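You operate a simulated robot arm through the tools that you are given. There is no shell and no other tool. Be economical: measure what you need, move in short steps, check, and stop when the job is done.

You are at the controls of a simulated robot arm. One attempt, no reset.

TASK
Set speed and pitch as the job card says and step the track once.
Fine: press reset, start once, then press the stop button.

It is judged by the outcome, as a careful person would: the job done as asked, and still so three seconds after it is handed in. It fails if anything else is knocked over, pushed out of place, dropped, spilled or broken.

THE ROBOT
A 7-joint arm with a two-finger parallel gripper, fixed in place. Base frame: the origin is at the foot of the arm, x ahead of it, y to its left, z up. Units: m, degrees, N and s.
With the tool pointing down near the work surface it reaches from about 0.28 to 0.68 m from the base axis. Its first joint turns from -66.0 to 66.0 degrees. Payload 1.57 kg.
The tool frame sits at the grasp point between the pads (the TCP): z along the fingers, y along the line on which they close. The tips reach 0.03 m beyond it. The gripper opens to 0.11 m. The fingers are 0.024 m wide and 0.012 m thick; the gripper's body (0.048 by 0.112 m) begins 0.078 m behind the TCP.
Orientation is that of the tool frame in the base frame, as a unit quaternion [x, y, z, w]. With the fingers straight down and closing along the base's y, the tool's x points along the base's -x, its y along +y and its z along -z.

THE INTERFACE
- The arm moves only by the tool servo_tool. Its argument "commands" is a list of rows, each a list of 3 entries, a list of its own where there are three numbers: the shift along the tool's x, y, z in m, then the turn, a rotation vector about the tool's x, y, z in degrees, then the gripper command, from -1 (shut) to 1 (fully open), values between in proportion. In form: [[[x, y, z], [rx, ry, rz], fingers], ...]. A call has 1 to 20 rows; each row is the pose to reach, as a shift and turn from the pose commanded when the call began, along the tool's axes at that moment. Each row takes 0.2 s and may step no farther than 0.05 m and 8.6 degrees from the row before; otherwise, or with a gripper value out of range, the whole call is refused. A pose out of reach is approached as far as the arm can. The call stops where the force on the tool passes 40 N (or 10 N more than at its start, if that is more) or the arm is blocked; 0.2 s more then pass. Each finger travels about 0.108 m/s and halts on what it meets, pressing with about 41 N; the grip force reading is that of the motor and also rises with nothing between the fingers. The clock runs only during rows and for 0.2 s after the last one: add rows that repeat a pose to give the fingers time. It gives the time, the measured TCP pose, the force on the tool (base axes), the opening and the grip force at its end, in the units of the frame above (readings bear some noise), and new pictures: "show" is both (left out), scene, wrist or none.
- Cameras (640 x 400 px; columns grow to the right, rows downward): "scene" is fixed at [0.1611, -0.4081, 1.4155]; the picture's right is [0.74, -0.68, 0.00], its down [-0.31, -0.34, -0.89] and it looks along [0.60, 0.65, -0.46] (base axes); focal length 218 px, centre (320, 200). "wrist" rides on the gripper at [-0.036, 0, -0.08] in the tool frame; the picture's right is [0.00, -1.00, 0.00], its down [0.97, 0.00, -0.24] and it looks along [0.24, 0.00, 0.97] (tool axes); focal length 218 px, centre (320, 200).
- probe_pixels(camera, pixels): for up to 12 pixels [column, row] of the newest picture of that camera ("zoom" is the newest enlarged one), the place [x, y, z] in the base frame of the surface seen there, good to about 0.002 m, but the place of the scene camera against the robot may be out by one fixed shift of up to 0.025 m in any direction. It takes no simulated time.
- zoom(camera, box): a new picture of the part [left, top, right, bottom] of that camera's present view, enlarged. It takes no simulated time.
- finish_job(): hands the job in; it is judged then, once.

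Work in short steps. Measure before you move; look again where a grasp or a placing could have gone wrong, and mend it. You have 80 turns and 120 pictures in all, those below and enlarged ones among them. Open the gripper and draw the arm clear of the work before you hand the job in, unless the task says otherwise; then end with one line.

The tools are called after "Call:" by a JSON object that holds its "op" and its "data". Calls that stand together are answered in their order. servo_tool: Moves the arm, as the interface text tells. Its arguments: {"type":"object","properties":{"commands":{"type":"array","items":{"type":"array"}},"show":{"type":"string","enum":["both","scene","wrist","none"]}},"required":["commands"]} The other tools are called the same way: probe_pixels (camera, pixels) gives the place of the surface under pixels of a picture; zoom (camera, box) takes an enlarged picture of a part of a camera's view; finish_job () hands the job in.

At the start:

```text
time_s: 0.0
eef_pos: [0.2105, -0.2078, 1.3149]
orientation: [0.0, 1.0, 0.0, 0.0]
contact_force: [-0.6, -0.7, 0.6]
grip_width: 0.1101
finger_force: 0.0
```

scene: 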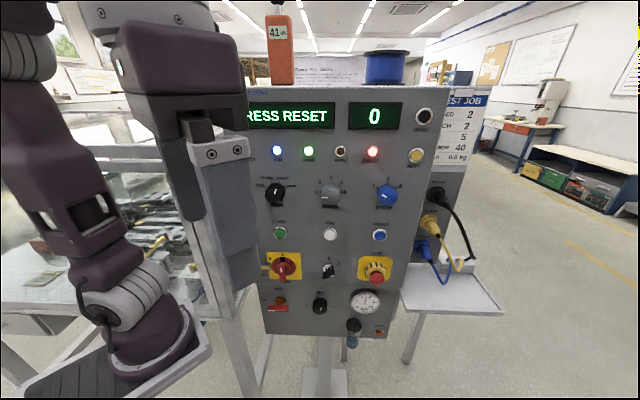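
wrist: 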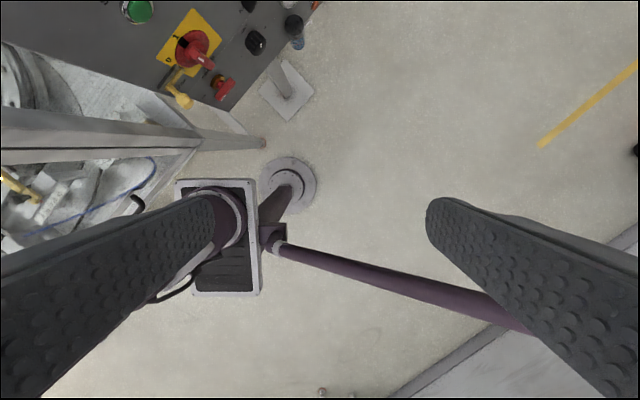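

The scene shows a control panel at about (330,200) and a job card at (460,125). I zoom in on both to read the labels.

Call:
{"op": "zoom", "data": {"camera": "scene", "box": [400, 80, 500, 180]}}

Call:
{"op": "zoom", "data": {"camera": "scene", "box": [245, 80, 445, 215]}}

Call:
{"op": "zoom", "data": {"camera": "scene", "box": [245, 210, 445, 345]}}

```text
4.00 times, centred on (450, 130) of scene
```

zoom: 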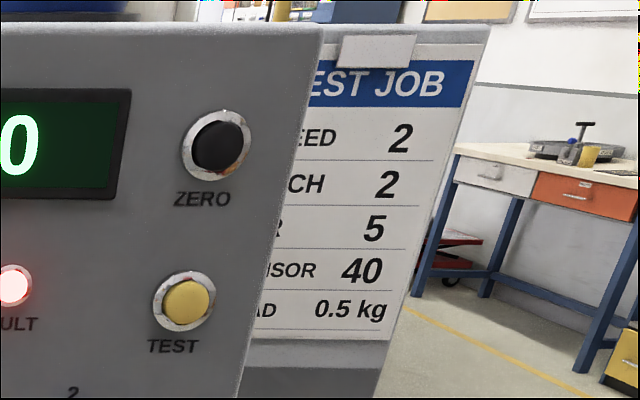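

```text
2.96 times, centred on (345, 148) of scene
```

zoom: 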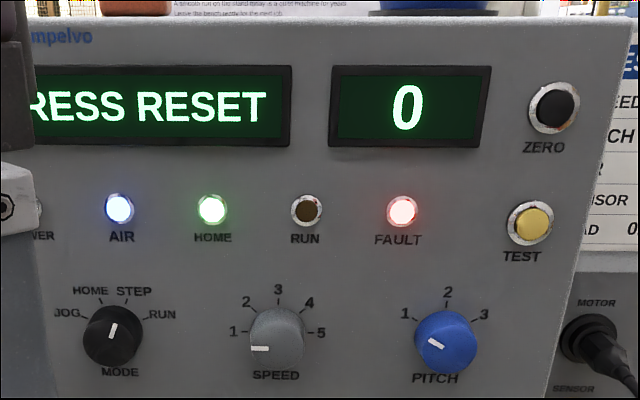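

```text
2.96 times, centred on (345, 278) of scene
```

zoom: 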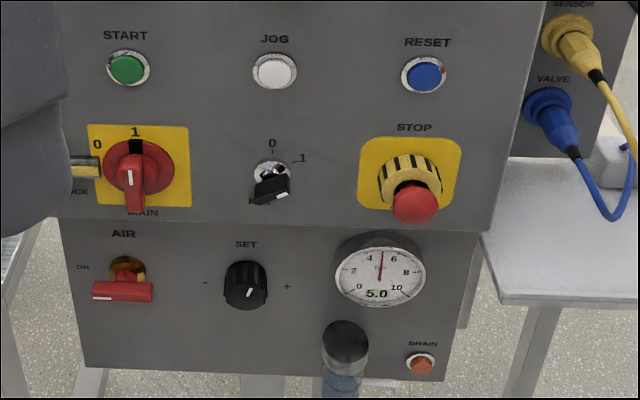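

The card says speed 2 and pitch 2. The speed and pitch knobs are at 1, the mode knob seems to be at STEP, and the display says PRESS RESET. I probe the panel controls.

Call:
{"op": "probe_pixels", "data": {"camera": "scene", "pixels": [[330, 190], [387, 194], [274, 193], [280, 232], [330, 234], [380, 236], [376, 279], [355, 215], [300, 215], [310, 250], [408, 215], [330, 206]]}}

Call:
{"op": "zoom", "data": {"camera": "scene", "box": [255, 170, 345, 226]}}

Call:
{"op": "zoom", "data": {"camera": "scene", "box": [315, 165, 415, 227]}}

```text
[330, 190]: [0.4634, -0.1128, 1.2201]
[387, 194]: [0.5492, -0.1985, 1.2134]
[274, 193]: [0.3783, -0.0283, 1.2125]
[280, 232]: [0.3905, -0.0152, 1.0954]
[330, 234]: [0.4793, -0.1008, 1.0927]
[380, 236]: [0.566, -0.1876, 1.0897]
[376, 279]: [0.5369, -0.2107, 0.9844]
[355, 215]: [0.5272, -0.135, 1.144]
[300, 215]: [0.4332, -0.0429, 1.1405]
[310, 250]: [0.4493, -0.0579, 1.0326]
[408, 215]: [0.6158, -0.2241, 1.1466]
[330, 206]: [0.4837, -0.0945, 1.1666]
```

```text
7.11 times, centred on (300, 198) of scene
```

zoom: 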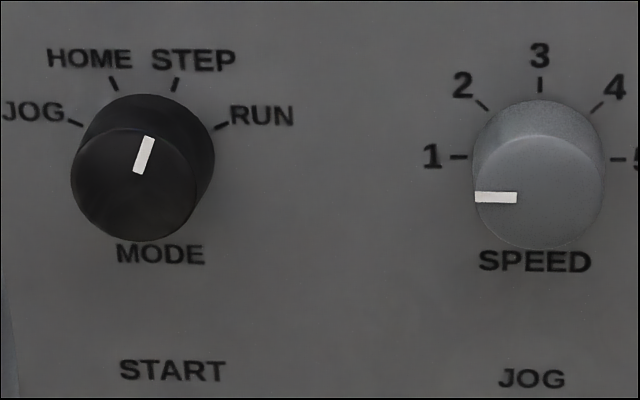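

```text
6.40 times, centred on (365, 196) of scene
```

zoom: 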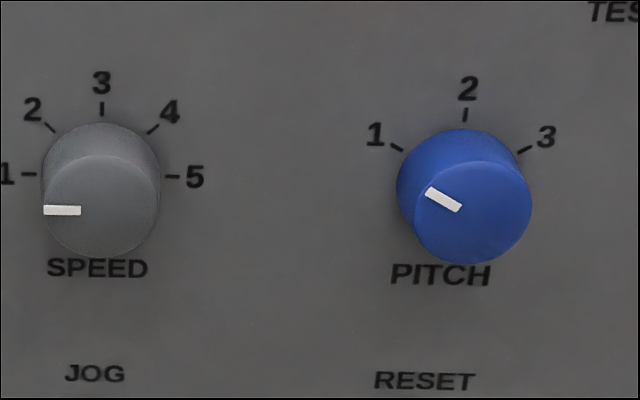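

Mode is already at STEP. The panel is vertical with its inward normal about (0.71, 0.71, 0), and speed must turn 45° clockwise and pitch 60° clockwise. I tilt the tool toward horizontal while moving forward, well clear of the panel.

Call:
{"op": "servo_tool", "data": {"commands": [[[-0.012, 0, 0.005], [0, -8, 0], 0], [[-0.024, 0, 0.01], [0, -16, 0], 0], [[-0.036, 0, 0.015], [0, -24, 0], 0], [[-0.048, 0, 0.02], [0, -32, 0], 0], [[-0.06, 0, 0.025], [0, -40, 0], 0], [[-0.072, 0, 0.03], [0, -48, 0], 0], [[-0.084, 0, 0.035], [0, -56, 0], 0], [[-0.096, 0, 0.04], [0, -64, 0], 0], [[-0.108, 0, 0.045], [0, -72, 0], 0], [[-0.12, 0, 0.05], [0, -80, 0], 0], [[-0.13, 0, 0.055], [0, -85, 0], 0], [[-0.14, 0, 0.065], [0, -90, 0], 0], [[-0.14, 0, 0.065], [0, -90, 0], 0]]}}

```text
time_s: 2.8
eef_pos: [0.3513, -0.2079, 1.2498]
orientation: [0.0, 0.707, 0.001, 0.707]
contact_force: [-0.3, 0.6, 0.3]
grip_width: 0.0549
finger_force: 0.1
```

scene: 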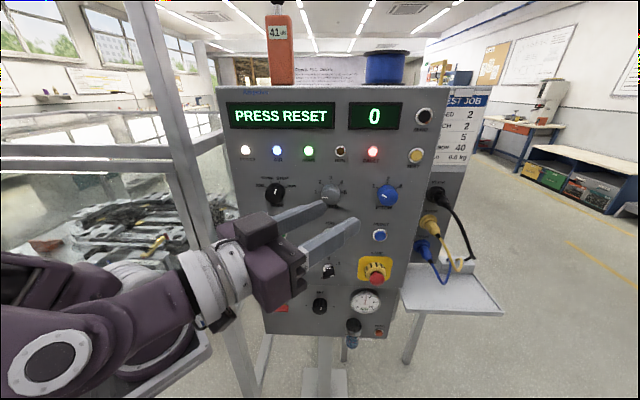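
wrist: 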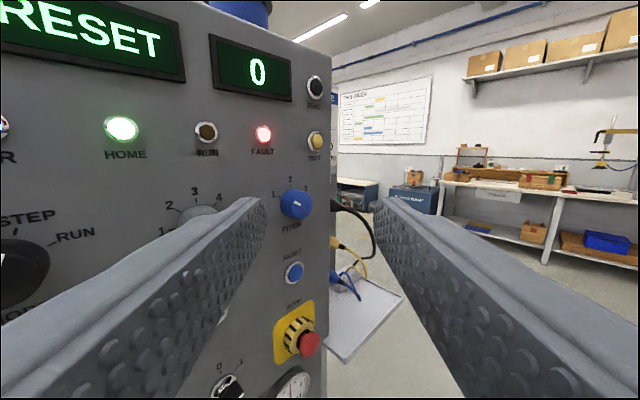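

The tool is horizontal. Next I yaw 45° to face the panel.

Call:
{"op": "servo_tool", "data": {"commands": [[[0, 0, 0], [-8, 0, 0], 0], [[0, 0, 0], [-16, 0, 0], 0], [[0, 0, 0], [-24, 0, 0], 0], [[0, 0, 0], [-32, 0, 0], 0], [[0, 0, 0], [-40, 0, 0], 0], [[0, 0, 0], [-45, 0, 0], 0], [[0, 0, 0], [-45, 0, 0], 0]]}}

```text
time_s: 4.4
eef_pos: [0.3496, -0.2066, 1.2504]
orientation: [-0.272, 0.653, 0.272, 0.653]
contact_force: [0.3, 0.5, 0.5]
grip_width: 0.0551
finger_force: 0.0
```

scene: 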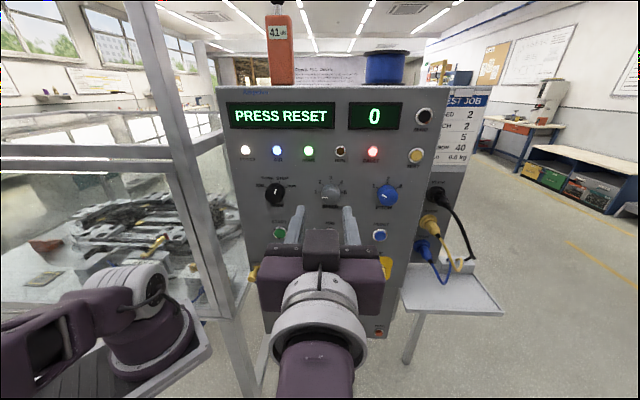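
wrist: 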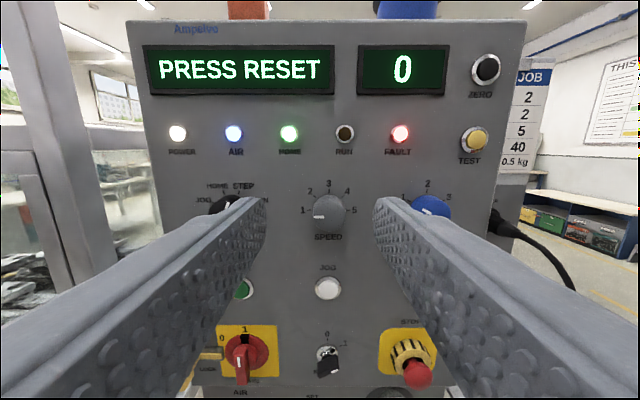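

The panel is square in the wrist view. I probe its features with the wrist camera, since that one is referenced to the robot.

Call:
{"op": "probe_pixels", "data": {"camera": "wrist", "pixels": [[329, 212], [313, 212], [345, 212], [329, 200], [329, 255], [280, 300], [327, 288], [432, 205], [416, 374], [245, 288], [370, 230], [280, 180]]}}

Call:
{"op": "zoom", "data": {"camera": "wrist", "box": [180, 170, 480, 300]}}

Call:
{"op": "probe_pixels", "data": {"camera": "scene", "pixels": [[330, 190], [387, 194], [415, 157]]}}

```text
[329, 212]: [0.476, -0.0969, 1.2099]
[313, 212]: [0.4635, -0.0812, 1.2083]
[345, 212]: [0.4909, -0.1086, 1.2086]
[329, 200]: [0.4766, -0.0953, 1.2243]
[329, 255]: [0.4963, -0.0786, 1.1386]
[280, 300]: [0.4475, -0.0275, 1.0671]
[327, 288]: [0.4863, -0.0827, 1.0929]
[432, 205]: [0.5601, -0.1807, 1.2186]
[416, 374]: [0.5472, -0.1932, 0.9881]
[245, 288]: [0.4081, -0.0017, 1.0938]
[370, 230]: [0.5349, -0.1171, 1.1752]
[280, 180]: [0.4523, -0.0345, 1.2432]
```

```text
2.13 times, centred on (330, 235) of wrist
```

zoom: 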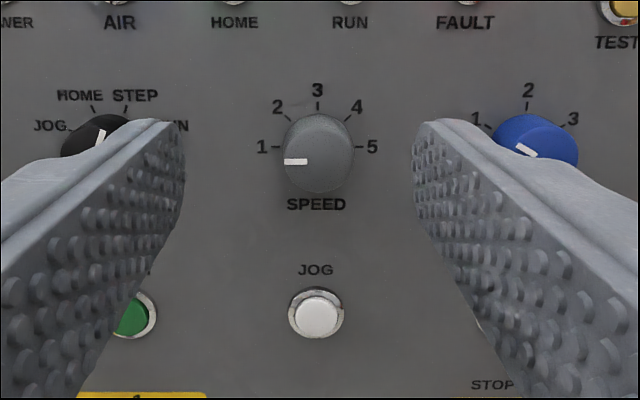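

```text
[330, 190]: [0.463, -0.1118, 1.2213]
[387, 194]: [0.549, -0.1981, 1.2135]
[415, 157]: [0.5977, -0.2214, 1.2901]
```

In panel coordinates the speed knob axis is at t≈0.4046, z≈1.205, with its face at n≈0.268 and the panel at n≈0.2955. I line up with it and stop just short of the face.

Call:
{"op": "servo_tool", "data": {"commands": [[[0.02, -0.0113, 0.0], [0, 0, 0], 0.2], [[0.0454, -0.0113, 0.02], [0, 0, 0], 0.2], [[0.0454, -0.0113, 0.05], [0, 0, 0], 0.2], [[0.0454, -0.0113, 0.08], [0, 0, 0], 0.2], [[0.0454, -0.0113, 0.105], [0, 0, 0], 0.2], [[0.0454, -0.0113, 0.125], [0, 0, 0], 0.2], [[0.0454, -0.0113, 0.132], [0, 0, 0], 0.2], [[0.0454, -0.0113, 0.132], [0, 0, 0], 0.2]]}}

```text
time_s: 6.2
eef_pos: [0.4065, -0.1468, 1.2072]
orientation: [-0.27, 0.653, 0.27, 0.654]
contact_force: [0.4, -0.2, 0.1]
grip_width: 0.066
finger_force: 0.0
out of reach, approached as far as the arm can: row 4, 5, 6, 7, 8
```

scene: 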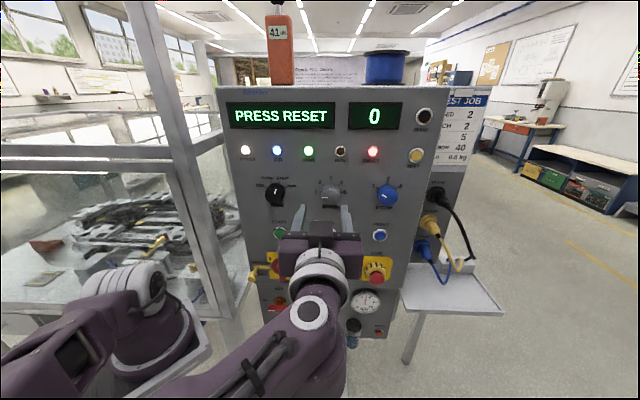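
wrist: 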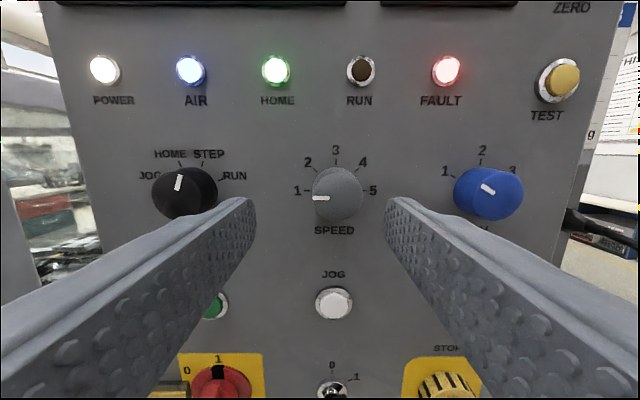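

The arm stopped short at n≈0.184, reporting out of reach. That looks like a joint limit in this configuration, so I look closely at the arm posture.

Call:
{"op": "zoom", "data": {"camera": "scene", "box": [0, 200, 400, 400]}}

Call:
{"op": "servo_tool", "data": {"commands": [[[0, 0, 0.0], [0, 0, 0], 0.2]], "show": "none"}}

Call:
{"op": "probe_pixels", "data": {"camera": "scene", "pixels": [[130, 285], [160, 275], [155, 310], [40, 350], [110, 370], [240, 365], [310, 310], [300, 350], [320, 265]]}}

```text
1.60 times, centred on (200, 300) of scene
```

zoom: 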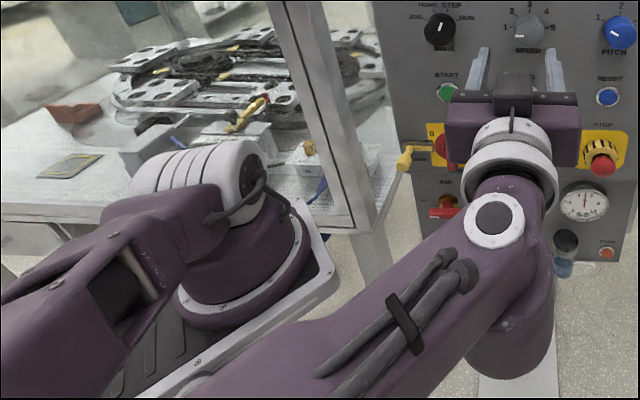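

```text
time_s: 6.6
eef_pos: [0.4065, -0.1465, 1.2068]
orientation: [-0.27, 0.653, 0.269, 0.654]
contact_force: [0.2, -0.7, 0.0]
grip_width: 0.066
finger_force: 0.0
```

```text
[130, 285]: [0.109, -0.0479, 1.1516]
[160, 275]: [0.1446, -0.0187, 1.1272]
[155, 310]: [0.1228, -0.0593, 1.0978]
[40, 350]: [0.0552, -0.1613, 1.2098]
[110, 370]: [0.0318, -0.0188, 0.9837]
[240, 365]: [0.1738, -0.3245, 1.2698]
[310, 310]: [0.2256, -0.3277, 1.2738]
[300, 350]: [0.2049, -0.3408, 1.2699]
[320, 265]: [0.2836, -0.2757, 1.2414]
```

The command seems to have re-based to the achieved pose. I probe the limits with a small sideways step and then a forward step to see which direction is blocked.

Call:
{"op": "servo_tool", "data": {"commands": [[[0, -0.007, -0.01], [0, 0, 0], 0.2], [[0, -0.0137, -0.02], [0, 0, 0], 0.2]], "show": "none"}}

Call:
{"op": "servo_tool", "data": {"commands": [[[0, 0, 0.01], [0, 0, 0], 0.2], [[0, 0, 0.02], [0, 0, 0], 0.2], [[0, 0, 0.03], [0, 0, 0], 0.2], [[0, 0, 0.04], [0, 0, 0], 0.2], [[0, 0, 0.05], [0, 0, 0], 0.2]], "show": "none"}}

```text
time_s: 7.2
eef_pos: [0.4025, -0.1708, 1.2103]
orientation: [-0.271, 0.653, 0.271, 0.653]
contact_force: [0.1, -0.6, 0.2]
grip_width: 0.0661
finger_force: 0.0
```

```text
time_s: 8.4
eef_pos: [0.4014, -0.1706, 1.2096]
orientation: [-0.27, 0.654, 0.27, 0.653]
contact_force: [0.1, 0.3, 0.6]
grip_width: 0.0662
finger_force: 0.0
out of reach, approached as far as the arm can: row 1, 2, 3, 4, 5
```

Forward motion is blocked in this sideways-elbow posture. I fold the tool back to pointing down while rising, so I can re-enter with a better arm configuration.

Call:
{"op": "servo_tool", "data": {"commands": [[[-0.01, 0, -0.003], [0, 8, 0], 0], [[-0.02, 0, -0.006], [0, 16, 0], 0], [[-0.03, 0, -0.01], [0, 24, 0], 0], [[-0.04, 0, -0.01], [0, 32, 0], 0], [[-0.05, 0, -0.01], [0, 40, 0], 0], [[-0.06, 0, -0.01], [0, 48, 0], 0], [[-0.07, 0, -0.01], [0, 56, 0], 0], [[-0.08, 0, -0.01], [0, 64, 0], 0], [[-0.09, 0, -0.01], [0, 72, 0], 0], [[-0.09, 0, -0.01], [0, 80, 0], 0], [[-0.09, 0, -0.01], [0, 85, 0], 0], [[-0.09, 0, -0.01], [0, 90, 0], 0]]}}

```text
time_s: 11.0
eef_pos: [0.3953, -0.1763, 1.2979]
orientation: [-0.383, 0.924, -0.001, -0.001]
contact_force: [0.0, 0.0, 0.4]
grip_width: 0.0549
finger_force: 0.1
out of reach, approached as far as the arm can: row 5, 6, 7, 8, 9
```

scene: 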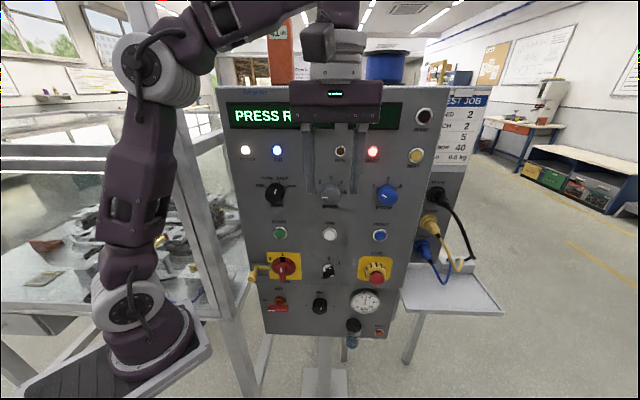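
wrist: 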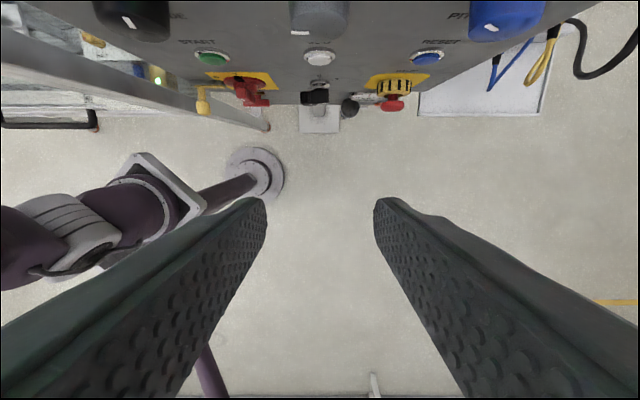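

The elbow is now up, a much better posture. I tilt again from here while advancing slightly, watching for reach reports.

Call:
{"op": "servo_tool", "data": {"commands": [[[0, 0, 0.0], [0, -8, 0], 0], [[-0.0, 0, 0.0], [0, -16, 0], 0], [[-0.0, 0, 0.0], [0, -24, 0], 0], [[-0.005, 0, 0.0], [0, -32, 0], 0], [[-0.01, 0, 0.0], [0, -40, 0], 0], [[-0.015, 0, 0.0], [0, -48, 0], 0], [[-0.02, 0, 0.01], [0, -56, 0], 0], [[-0.025, 0, 0.02], [0, -64, 0], 0], [[-0.03, 0, 0.03], [0, -72, 0], 0], [[-0.035, 0, 0.04], [0, -80, 0], 0], [[-0.04, 0, 0.05], [0, -85, 0], 0], [[-0.045, 0, 0.06], [0, -90, 0], 0]]}}

```text
time_s: 13.6
eef_pos: [0.4285, -0.1452, 1.238]
orientation: [-0.271, 0.653, 0.271, 0.653]
contact_force: [0.3, 0.3, 0.1]
grip_width: 0.0549
finger_force: 0.1
```

scene: 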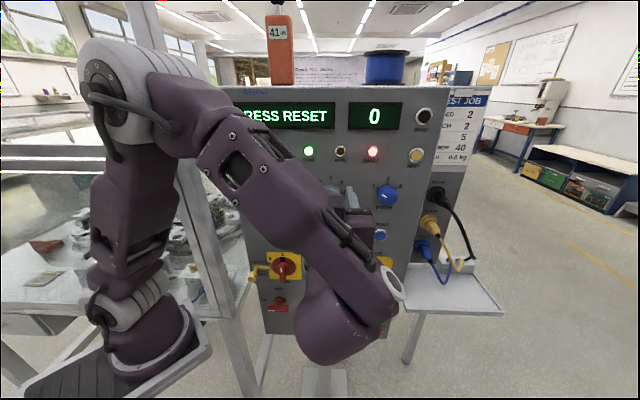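
wrist: 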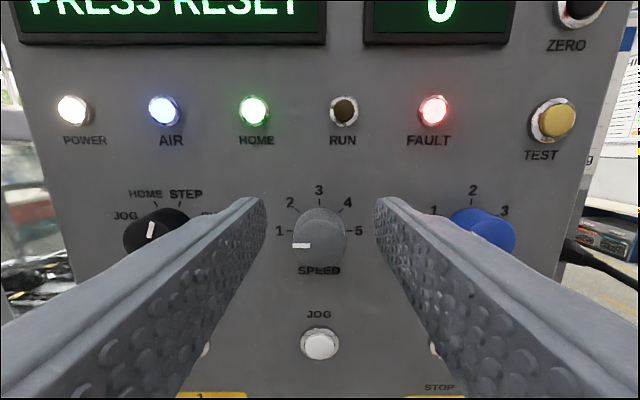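

The pose is reached with the elbow up: TCP n≈0.200, t≈0.4057. The speed knob axis recomputes to t≈0.4045, z≈1.204, so I descend, widen, and slide the fingers over the knob.

Call:
{"op": "servo_tool", "data": {"commands": [[[0.017, 0.001, 0.0], [0, 0, 0], 0.3], [[0.034, 0.001, 0.0], [0, 0, 0], 0.3], [[0.034, 0.001, 0.015], [0, 0, 0], 0.3], [[0.034, 0.001, 0.03], [0, 0, 0], 0.3], [[0.034, 0.001, 0.045], [0, 0, 0], 0.3], [[0.034, 0.001, 0.054], [0, 0, 0], 0.3], [[0.034, 0.001, 0.054], [0, 0, 0], 0.3]]}}

```text
time_s: 15.2
eef_pos: [0.4681, -0.1065, 1.2079]
orientation: [-0.271, 0.653, 0.27, 0.653]
contact_force: [0.4, -0.1, 0.7]
grip_width: 0.0715
finger_force: 0.0
```

scene: 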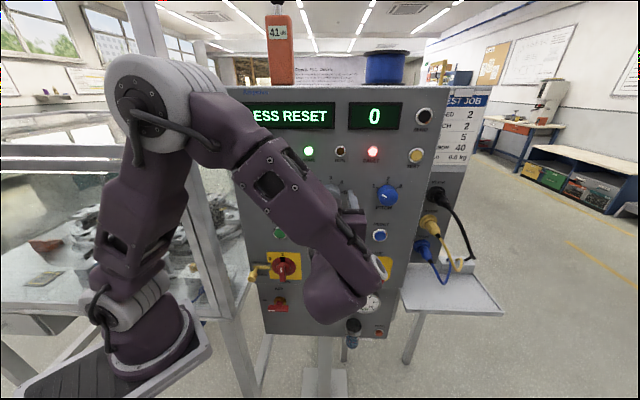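
wrist: 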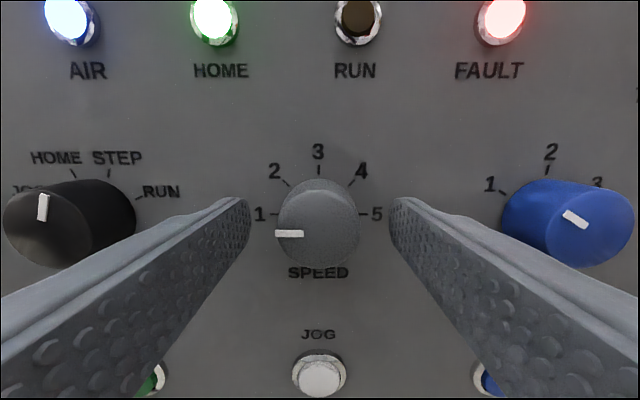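

The fingers straddle the knob, TCP about 4 mm high and 2 mm right of the axis. I correct that and close on the knob.

Call:
{"op": "servo_tool", "data": {"commands": [[[0.004, 0.0018, 0.0], [0, 0, 0], 0.3], [[0.004, 0.0018, 0.0], [0, 0, 0], -0.1], [[0.004, 0.0018, 0.0], [0, 0, 0], -0.4], [[0.004, 0.0018, 0.0], [0, 0, 0], -0.5], [[0.004, 0.0018, 0.0], [0, 0, 0], -0.5]], "show": "wrist"}}

```text
time_s: 16.4
eef_pos: [0.4673, -0.1067, 1.2016]
orientation: [-0.27, 0.654, 0.271, 0.653]
contact_force: [18.3, -9.3, 3.4]
grip_width: 0.0417
finger_force: 45.2
```

wrist: 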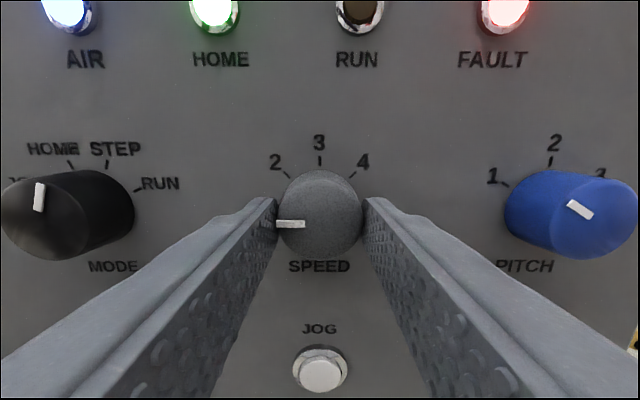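

It grips the knob at 0.0417 m, with about 20 N pushing toward +t. I ease 2 mm that way and turn 45° clockwise.

Call:
{"op": "servo_tool", "data": {"commands": [[[0, -0.002, 0.0], [0, 0, 0], -0.5], [[0, -0.002, 0], [0, 0, 7.5], -0.5], [[0, -0.002, 0], [0, 0, 15], -0.5], [[0, -0.002, 0], [0, 0, 22.5], -0.5], [[0, -0.002, 0], [0, 0, 30], -0.5], [[0, -0.002, 0], [0, 0, 37.5], -0.5], [[0, -0.002, 0], [0, 0, 45], -0.5], [[0, -0.002, 0], [0, 0, 45], -0.5]], "show": "wrist"}}

```text
time_s: 18.2
eef_pos: [0.4661, -0.1049, 1.2026]
orientation: [-0.002, 0.705, 0.503, 0.5]
contact_force: [-16.7, 1.5, 35.2]
grip_width: 0.0418
finger_force: 44.9
```

wrist: 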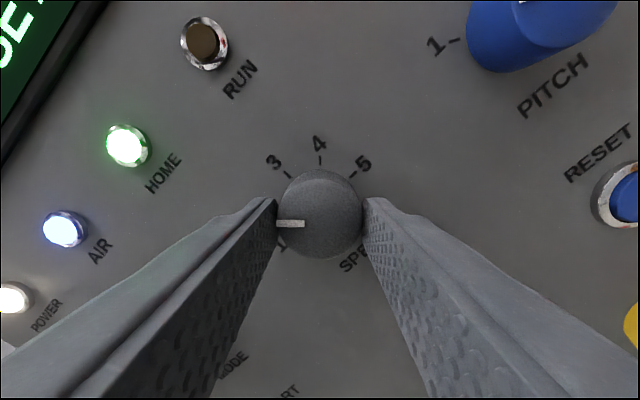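

The pointer turned along with the tool, and there is about 35 N of vertical load. I open the fingers and back off to check.

Call:
{"op": "servo_tool", "data": {"commands": [[[0, 0, 0], [0, 0, 0], 0.1], [[0, 0, 0], [0, 0, 0], 0.3], [[0, 0, -0.01], [0, 0, 0], 0.3], [[0, 0, -0.03], [0, 0, 0], 0.3], [[0, 0, -0.045], [0, 0, 0], 0.3]], "show": "wrist"}}

```text
time_s: 19.4
eef_pos: [0.4349, -0.1363, 1.1986]
orientation: [0.0, 0.708, 0.499, 0.5]
contact_force: [-0.4, 0.0, 0.3]
grip_width: 0.0717
finger_force: 0.1
```

wrist: 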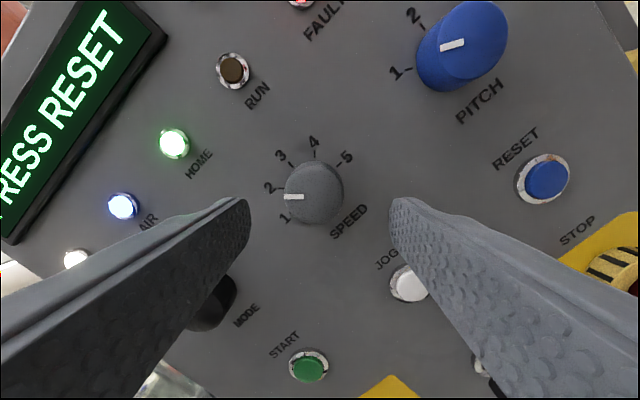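

The speed pointer is on 2. This view also shows START, JOG and RESET clearly, so I probe them.

Call:
{"op": "probe_pixels", "data": {"camera": "wrist", "pixels": [[308, 369], [404, 286], [546, 180], [459, 40], [313, 197], [560, 330], [300, 300], [430, 160], [408, 69], [425, 28]]}}

Call:
{"op": "zoom", "data": {"camera": "wrist", "box": [250, 120, 390, 250]}}

```text
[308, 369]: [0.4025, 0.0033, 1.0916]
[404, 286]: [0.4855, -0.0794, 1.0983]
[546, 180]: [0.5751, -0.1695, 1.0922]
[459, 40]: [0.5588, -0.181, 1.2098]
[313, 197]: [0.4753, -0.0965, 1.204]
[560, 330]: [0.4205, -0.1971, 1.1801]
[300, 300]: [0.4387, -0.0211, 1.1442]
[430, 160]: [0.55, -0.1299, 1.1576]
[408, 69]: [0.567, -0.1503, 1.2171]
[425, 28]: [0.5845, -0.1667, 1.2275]
```

```text
3.08 times, centred on (320, 185) of wrist
```

zoom: 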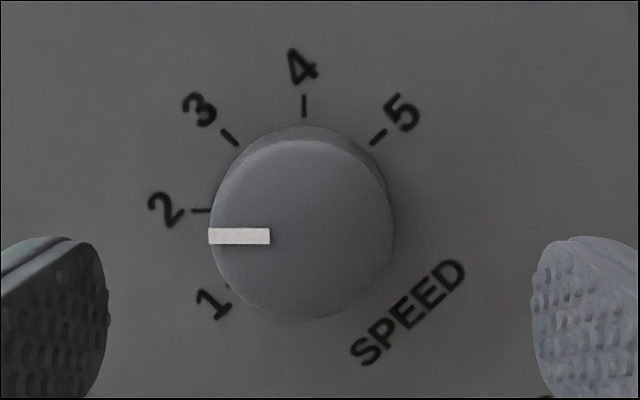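

Speed pointer is parallel to tick 2. Buttons sit at START t≈0.282, RESET t≈0.5265, z≈1.092, and the pitch knob axis is near t≈0.530, z≈1.204. I move in front of the pitch knob, unrolling to -15°.

Call:
{"op": "servo_tool", "data": {"commands": [[[-0.0116, -0.0107, 0], [0, 0, -7.5], 0.3], [[-0.0232, -0.0213, 0], [0, 0, -15], 0.3], [[-0.0348, -0.032, 0], [0, 0, -22.5], 0.3], [[-0.0464, -0.0427, 0], [0, 0, -30], 0.3], [[-0.058, -0.0533, 0], [0, 0, -37.5], 0.3], [[-0.0697, -0.064, 0], [0, 0, -45], 0.3], [[-0.0813, -0.0746, 0], [0, 0, -52.5], 0.3], [[-0.0929, -0.0853, 0], [0, 0, -60], 0.3], [[-0.0929, -0.0853, 0], [0, 0, -60], 0.3]]}}

```text
time_s: 21.4
eef_pos: [0.5228, -0.2275, 1.2077]
orientation: [-0.354, 0.612, 0.182, 0.683]
contact_force: [0.8, 0.7, -0.3]
grip_width: 0.0716
finger_force: 0.1
```

scene: 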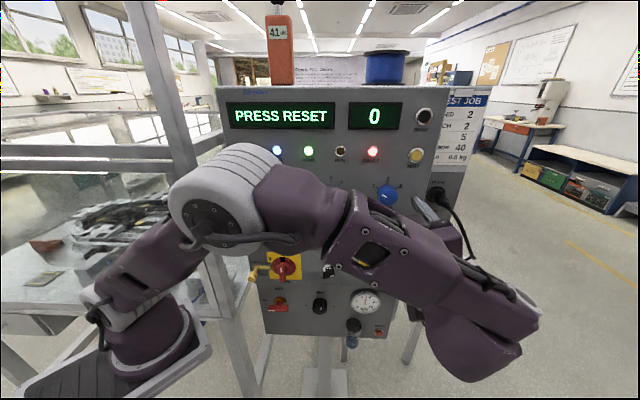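
wrist: 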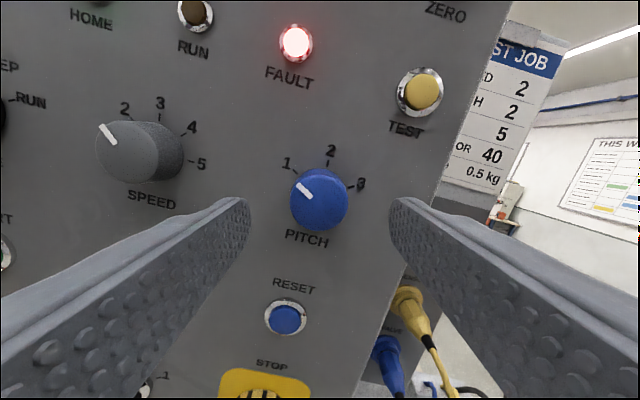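

The pitch knob is centred at about (319,200). I probe its ticks and face to refine the axis.

Call:
{"op": "probe_pixels", "data": {"camera": "wrist", "pixels": [[295, 172], [327, 164], [350, 188], [294, 203], [343, 203], [318, 180], [318, 228], [286, 320], [319, 204]]}}

Call:
{"op": "zoom", "data": {"camera": "wrist", "box": [250, 130, 390, 260]}}

```text
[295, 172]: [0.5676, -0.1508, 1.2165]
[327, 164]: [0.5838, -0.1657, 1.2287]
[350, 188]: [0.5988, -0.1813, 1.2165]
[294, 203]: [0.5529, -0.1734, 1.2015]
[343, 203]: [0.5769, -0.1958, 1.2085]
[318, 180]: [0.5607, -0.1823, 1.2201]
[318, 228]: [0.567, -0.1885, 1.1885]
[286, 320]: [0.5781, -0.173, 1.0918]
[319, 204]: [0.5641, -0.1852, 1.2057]
```

```text
3.08 times, centred on (320, 195) of wrist
```

zoom: 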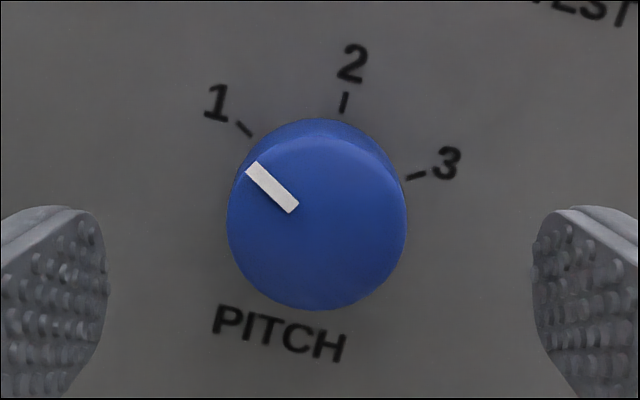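

Pitch axis is t≈0.530, z≈1.204. I advance over the knob with a small correction, then close on it.

Call:
{"op": "servo_tool", "data": {"commands": [[[0.0036, 0.0015, 0.015], [0, 0, 0], 0.3], [[0.0036, 0.0015, 0.03], [0, 0, 0], 0.3], [[0.0036, 0.0015, 0.046], [0, 0, 0], 0.3], [[0.0036, 0.0015, 0.046], [0, 0, 0], 0.3]], "show": "none"}}

Call:
{"op": "servo_tool", "data": {"commands": [[[0, 0, 0], [0, 0, 0], -0.1], [[0, 0, 0], [0, 0, 0], -0.4], [[0, 0, 0], [0, 0, 0], -0.5], [[0, 0, 0], [0, 0, 0], -0.5]], "show": "wrist"}}

```text
time_s: 22.4
eef_pos: [0.5576, -0.1936, 1.2026]
orientation: [-0.354, 0.612, 0.184, 0.683]
contact_force: [0.2, -0.2, -0.3]
grip_width: 0.0716
finger_force: 0.0
```

```text
time_s: 23.4
eef_pos: [0.5567, -0.1935, 1.2033]
orientation: [-0.355, 0.612, 0.185, 0.682]
contact_force: [-19.3, 15.0, -11.0]
grip_width: 0.0409
finger_force: 44.9
```

wrist: 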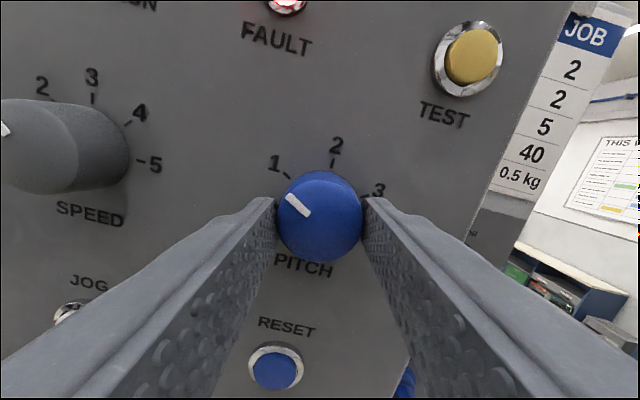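

There is about 27 N of side force along +y of the tool. I ease 2.5 mm that way and check before turning.

Call:
{"op": "servo_tool", "data": {"commands": [[[0, 0.0025, 0], [0, 0, 0], -0.5], [[0, 0.0025, 0], [0, 0, 0], -0.5]], "show": "none"}}

```text
time_s: 24.0
eef_pos: [0.556, -0.1947, 1.2036]
orientation: [-0.352, 0.613, 0.181, 0.684]
contact_force: [4.2, -1.4, -1.2]
grip_width: 0.0407
finger_force: 44.7
```

The load is nearly zero now. I turn 60° clockwise.

Call:
{"op": "servo_tool", "data": {"commands": [[[0, 0, 0], [0, 0, 7.5], -0.5], [[0, 0, 0], [0, 0, 15], -0.5], [[0, 0, 0], [0, 0, 22.5], -0.5], [[0, 0, 0], [0, 0, 30], -0.5], [[0, 0, 0], [0, 0, 37.5], -0.5], [[0, 0, 0], [0, 0, 45], -0.5], [[0, 0, 0], [0, 0, 52.5], -0.5], [[0, 0, 0], [0, 0, 60], -0.5], [[0, 0, 0], [0, 0, 60], -0.5]], "show": "wrist"}}

```text
time_s: 26.0
eef_pos: [0.5554, -0.1904, 1.2031]
orientation: [0.0, 0.706, 0.502, 0.5]
contact_force: [-2.2, -8.1, 21.6]
grip_width: 0.0408
finger_force: 44.7
```

wrist: 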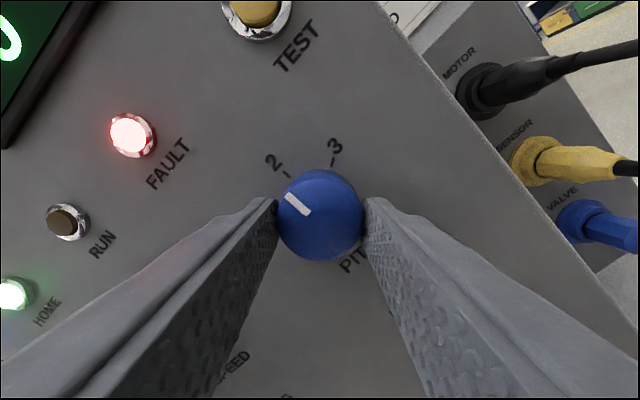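

The knob followed to 2. I release and back off.

Call:
{"op": "servo_tool", "data": {"commands": [[[0, 0, 0], [0, 0, 0], 0.1], [[0, 0, 0], [0, 0, 0], 0.3], [[0, 0, -0.015], [0, 0, 0], 0.3], [[0, 0, -0.045], [0, 0, 0], 0.3], [[0, 0, -0.065], [0, 0, 0], 0.3], [[0, 0, -0.065], [0, 0, 0], 0.3]], "show": "wrist"}}

Call:
{"op": "zoom", "data": {"camera": "wrist", "box": [250, 130, 390, 260]}}

```text
time_s: 27.4
eef_pos: [0.5106, -0.2387, 1.2023]
orientation: [0.0, 0.707, 0.5, 0.5]
contact_force: [-0.3, -0.2, -0.2]
grip_width: 0.0713
finger_force: 0.0
```

wrist: 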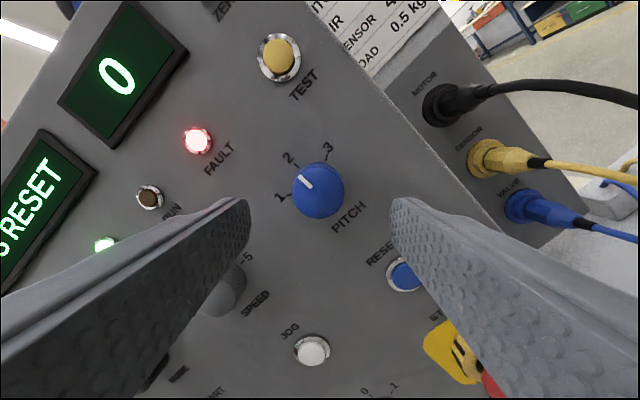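

```text
3.08 times, centred on (320, 195) of wrist
```

zoom: 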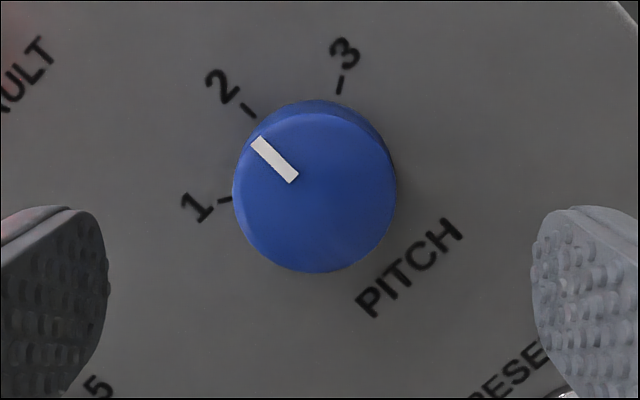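

Pitch is at 2. I close the fingers, unroll the tool, and move down in front of RESET (t≈0.530, z≈1.092).

Call:
{"op": "servo_tool", "data": {"commands": [[[0.0111, -0.0111, 0], [0, 0, -7.5], 0], [[0.0222, -0.0222, 0], [0, 0, -15], -0.5], [[0.0333, -0.0333, 0], [0, 0, -22.5], -1], [[0.0444, -0.0444, 0], [0, 0, -30], -1], [[0.0556, -0.0556, 0], [0, 0, -37.5], -1], [[0.0667, -0.0667, 0], [0, 0, -45], -1], [[0.0778, -0.0778, 0], [0, 0, -45], -1], [[0.0778, -0.0778, 0], [0, 0, -45], -1]]}}

```text
time_s: 29.2
eef_pos: [0.5087, -0.2376, 1.0912]
orientation: [-0.271, 0.653, 0.271, 0.653]
contact_force: [-1.0, 0.5, -0.2]
grip_width: 0.0
finger_force: 21.2
```

scene: 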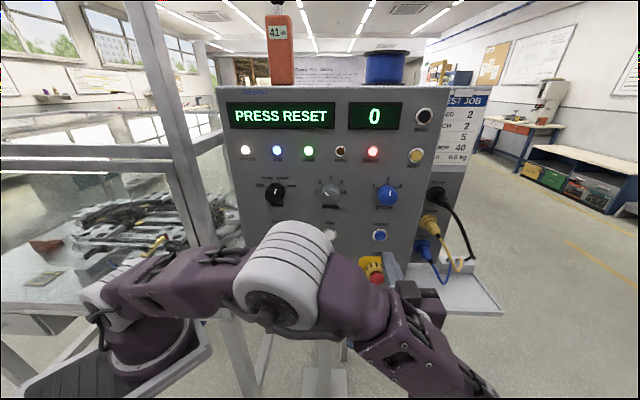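
wrist: 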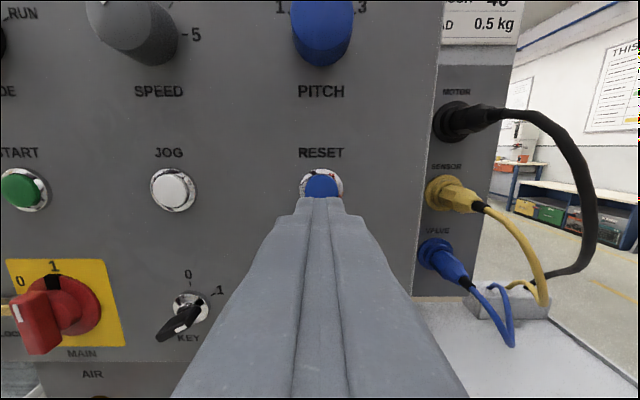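

RESET is in line, seen at (321,185) just above the tips. I probe the buttons to fix their height.

Call:
{"op": "probe_pixels", "data": {"camera": "wrist", "pixels": [[173, 188], [173, 172], [173, 204], [21, 189], [321, 180], [321, 190], [61, 307], [188, 310]]}}

Call:
{"op": "probe_pixels", "data": {"camera": "scene", "pixels": [[285, 270], [360, 300], [375, 279], [340, 320], [320, 255], [385, 330]]}}

```text
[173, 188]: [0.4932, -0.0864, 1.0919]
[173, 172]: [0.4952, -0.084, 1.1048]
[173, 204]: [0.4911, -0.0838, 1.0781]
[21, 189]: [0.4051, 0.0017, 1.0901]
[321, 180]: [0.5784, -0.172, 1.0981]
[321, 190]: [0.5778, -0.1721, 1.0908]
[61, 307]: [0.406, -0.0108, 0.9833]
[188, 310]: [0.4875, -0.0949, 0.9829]
```

```text
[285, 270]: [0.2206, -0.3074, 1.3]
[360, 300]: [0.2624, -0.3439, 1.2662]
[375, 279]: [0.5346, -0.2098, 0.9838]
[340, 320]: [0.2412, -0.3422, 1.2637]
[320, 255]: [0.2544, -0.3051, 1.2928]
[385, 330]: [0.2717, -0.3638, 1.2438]
```

Button centres are at z≈1.0917 and RESET at t≈0.530, and the arm is clear of the panel. I press RESET.

Call:
{"op": "servo_tool", "data": {"commands": [[[0, -0.0025, 0.02], [0, 0, 0], -1], [[0, -0.0025, 0.04], [0, 0, 0], -1], [[0, -0.0025, 0.06], [0, 0, 0], -1], [[0, -0.0025, 0.066], [0, 0, 0], -1], [[0, -0.0025, 0.07], [0, 0, 0], -1], [[0, -0.0025, 0.073], [0, 0, 0], -1], [[0, -0.0025, 0.075], [0, 0, 0], -1]]}}

```text
time_s: 30.8
eef_pos: [0.5614, -0.188, 1.0901]
orientation: [-0.271, 0.654, 0.27, 0.653]
contact_force: [-25.9, -15.1, 5.2]
grip_width: 0.0
finger_force: 21.2
```

scene: 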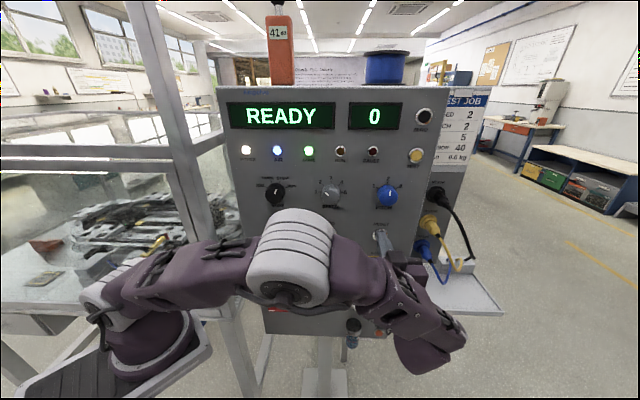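
wrist: 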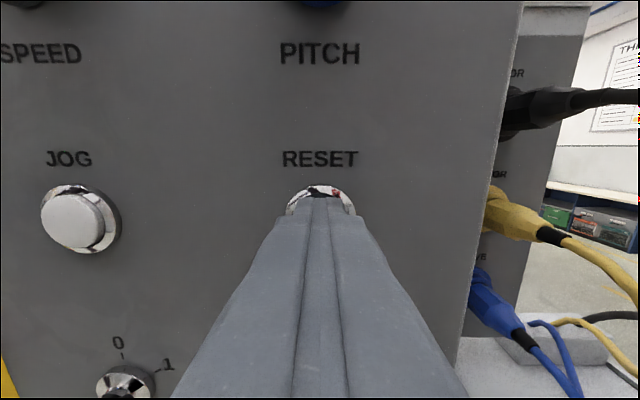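

Display reads READY with the fault light off. I back off and move sideways to START.

Call:
{"op": "servo_tool", "data": {"commands": [[[0, 0, -0.02], [0, 0, 0], -1], [[0, 0, -0.05], [0, 0, 0], -1], [[0, 0, -0.07], [0, 0, 0], -1], [[0, 0.04, -0.075], [0, 0, 0], -1], [[0, 0.08, -0.075], [0, 0, 0], -1], [[0, 0.12, -0.075], [0, 0, 0], -1], [[0, 0.16, -0.075], [0, 0, 0], -1], [[0, 0.2, -0.075], [0, 0, 0], -1], [[0, 0.24, -0.075], [0, 0, 0], -1], [[0, 0.247, -0.075], [0, 0, 0], -1], [[0, 0.247, -0.075], [0, 0, 0], -1]]}}

```text
time_s: 33.2
eef_pos: [0.3588, -0.0819, 1.1189]
orientation: [-0.271, 0.654, 0.272, 0.652]
contact_force: [0.0, -1.2, -0.7]
grip_width: 0.0
finger_force: 21.7
out of reach, approached as far as the arm can: row 8, 9, 10, 11
```

scene: 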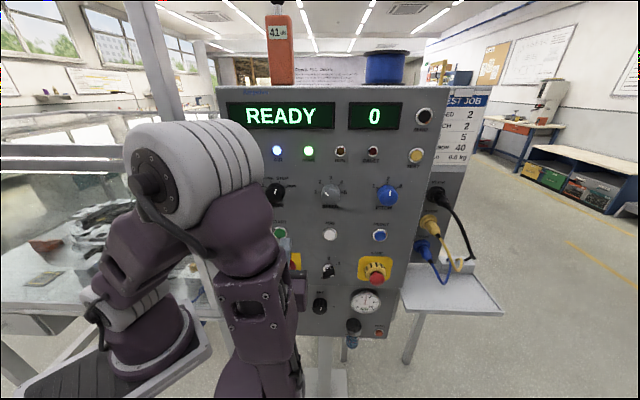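
wrist: 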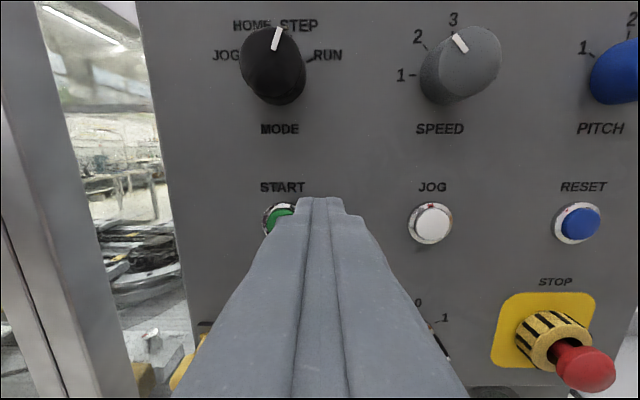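

START is near the fold limit (stopped at t≈0.312, z≈1.119). I yaw the tool about 25° more so the wrist stays farther from the base, then move in front of START.

Call:
{"op": "servo_tool", "data": {"commands": [[[0, 0, 0], [-8, 0, 0], -1], [[0, 0, 0], [-16, 0, 0], -1], [[0, 0, 0], [-25, 0, 0], -1], [[0.01, 0.01, 0.005], [-25, 0, 0], -1], [[0.02, 0.02, 0.01], [-25, 0, 0], -1], [[0.027, 0.026, 0.019], [-25, 0, 0], -1], [[0.027, 0.026, 0.019], [-25, 0, 0], -1]]}}

```text
refused: row 3 steps farther than a row can; nothing moved
```

The third row exceeded 8.6°, so I split it.

Call:
{"op": "servo_tool", "data": {"commands": [[[0, 0, 0], [-8, 0, 0], -1], [[0, 0, 0], [-16, 0, 0], -1], [[0, 0, 0], [-24, 0, 0], -1], [[0.005, 0.005, 0.0], [-25, 0, 0], -1], [[0.01, 0.01, 0.005], [-25, 0, 0], -1], [[0.02, 0.02, 0.01], [-25, 0, 0], -1], [[0.027, 0.026, 0.019], [-25, 0, 0], -1], [[0.027, 0.026, 0.019], [-25, 0, 0], -1]]}}

```text
time_s: 35.0
eef_pos: [0.3542, -0.0497, 1.0929]
orientation: [-0.405, 0.579, 0.406, 0.579]
contact_force: [0.0, 0.6, -0.9]
grip_width: 0.0002
finger_force: 21.3
```

scene: 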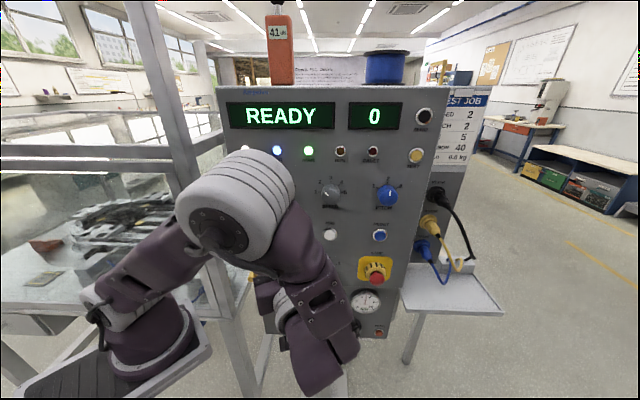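
wrist: 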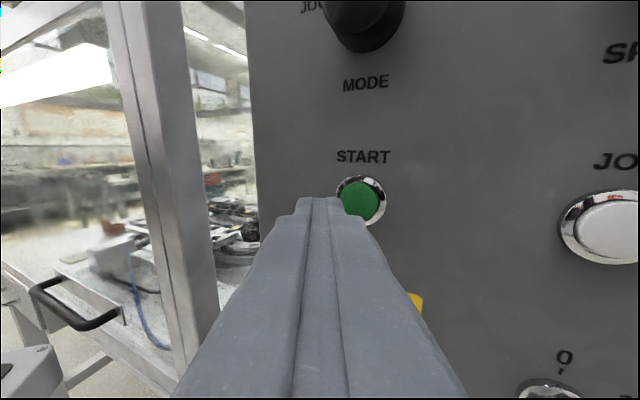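

It reached this pose. I probe START precisely, seen at (360,200).

Call:
{"op": "probe_pixels", "data": {"camera": "wrist", "pixels": [[360, 200], [346, 195], [375, 200], [360, 184], [384, 200], [340, 215], [326, 205]]}}

Call:
{"op": "zoom", "data": {"camera": "wrist", "box": [280, 140, 440, 250]}}

```text
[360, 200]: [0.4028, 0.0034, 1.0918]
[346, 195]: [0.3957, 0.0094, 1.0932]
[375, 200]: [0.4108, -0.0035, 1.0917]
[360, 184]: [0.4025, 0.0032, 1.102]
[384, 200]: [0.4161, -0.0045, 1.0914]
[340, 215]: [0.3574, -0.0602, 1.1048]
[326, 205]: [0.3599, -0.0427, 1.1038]
```

```text
3.64 times, centred on (360, 195) of wrist
```

zoom: 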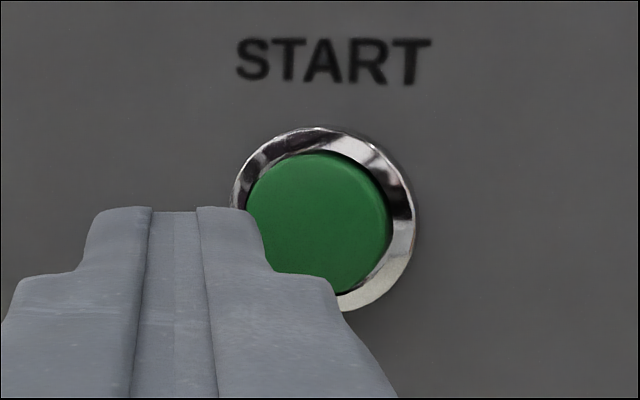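

START is at t≈0.2824, z≈1.0918, and the leading edge of the closed fingers lines up with its centre. I press along the panel normal.

Call:
{"op": "servo_tool", "data": {"commands": [[[0.001, -0.0085, 0.0181], [0, 0, 0], -1], [[0.001, -0.0148, 0.0317], [0, 0, 0], -1], [[0.001, -0.0178, 0.0381], [0, 0, 0], -1], [[0.001, -0.0195, 0.0417], [0, 0, 0], -1], [[0.001, -0.0207, 0.0444], [0, 0, 0], -1]]}}

```text
time_s: 36.2
eef_pos: [0.386, -0.0157, 1.0909]
orientation: [-0.406, 0.579, 0.406, 0.579]
contact_force: [-13.3, -9.8, -0.1]
grip_width: 0.0
finger_force: 21.3
```

scene: 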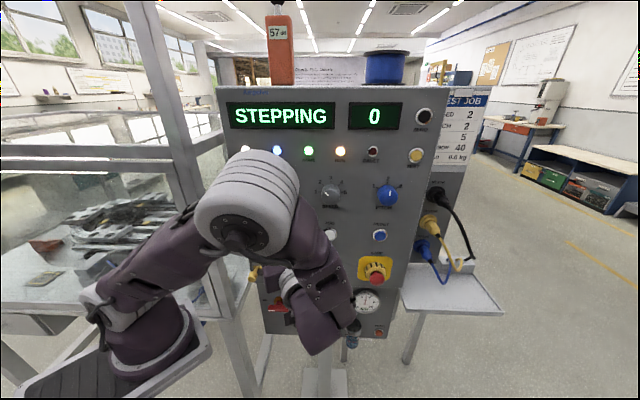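
wrist: 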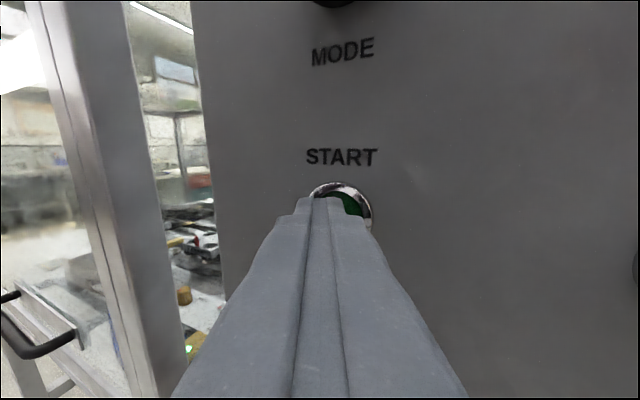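

It reads STEPPING. I back off along the normal and wait for the step to complete before pressing stop.

Call:
{"op": "servo_tool", "data": {"commands": [[[0, 0.0085, -0.0181], [0, 0, 0], -1], [[0, 0.0169, -0.0362], [0, 0, 0], -1], [[0, 0.025, -0.0544], [0, 0, 0], -1], [[0, 0.025, -0.0544], [0, 0, 0], -1], [[0, 0.025, -0.0544], [0, 0, 0], -1]], "show": "scene"}}

```text
time_s: 37.4
eef_pos: [0.347, -0.0588, 1.0908]
orientation: [-0.405, 0.579, 0.406, 0.579]
contact_force: [-0.4, -0.4, -0.3]
grip_width: 0.0
finger_force: 21.0
```

scene: 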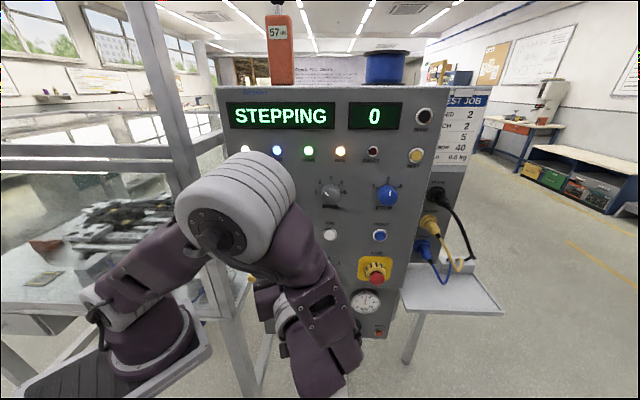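

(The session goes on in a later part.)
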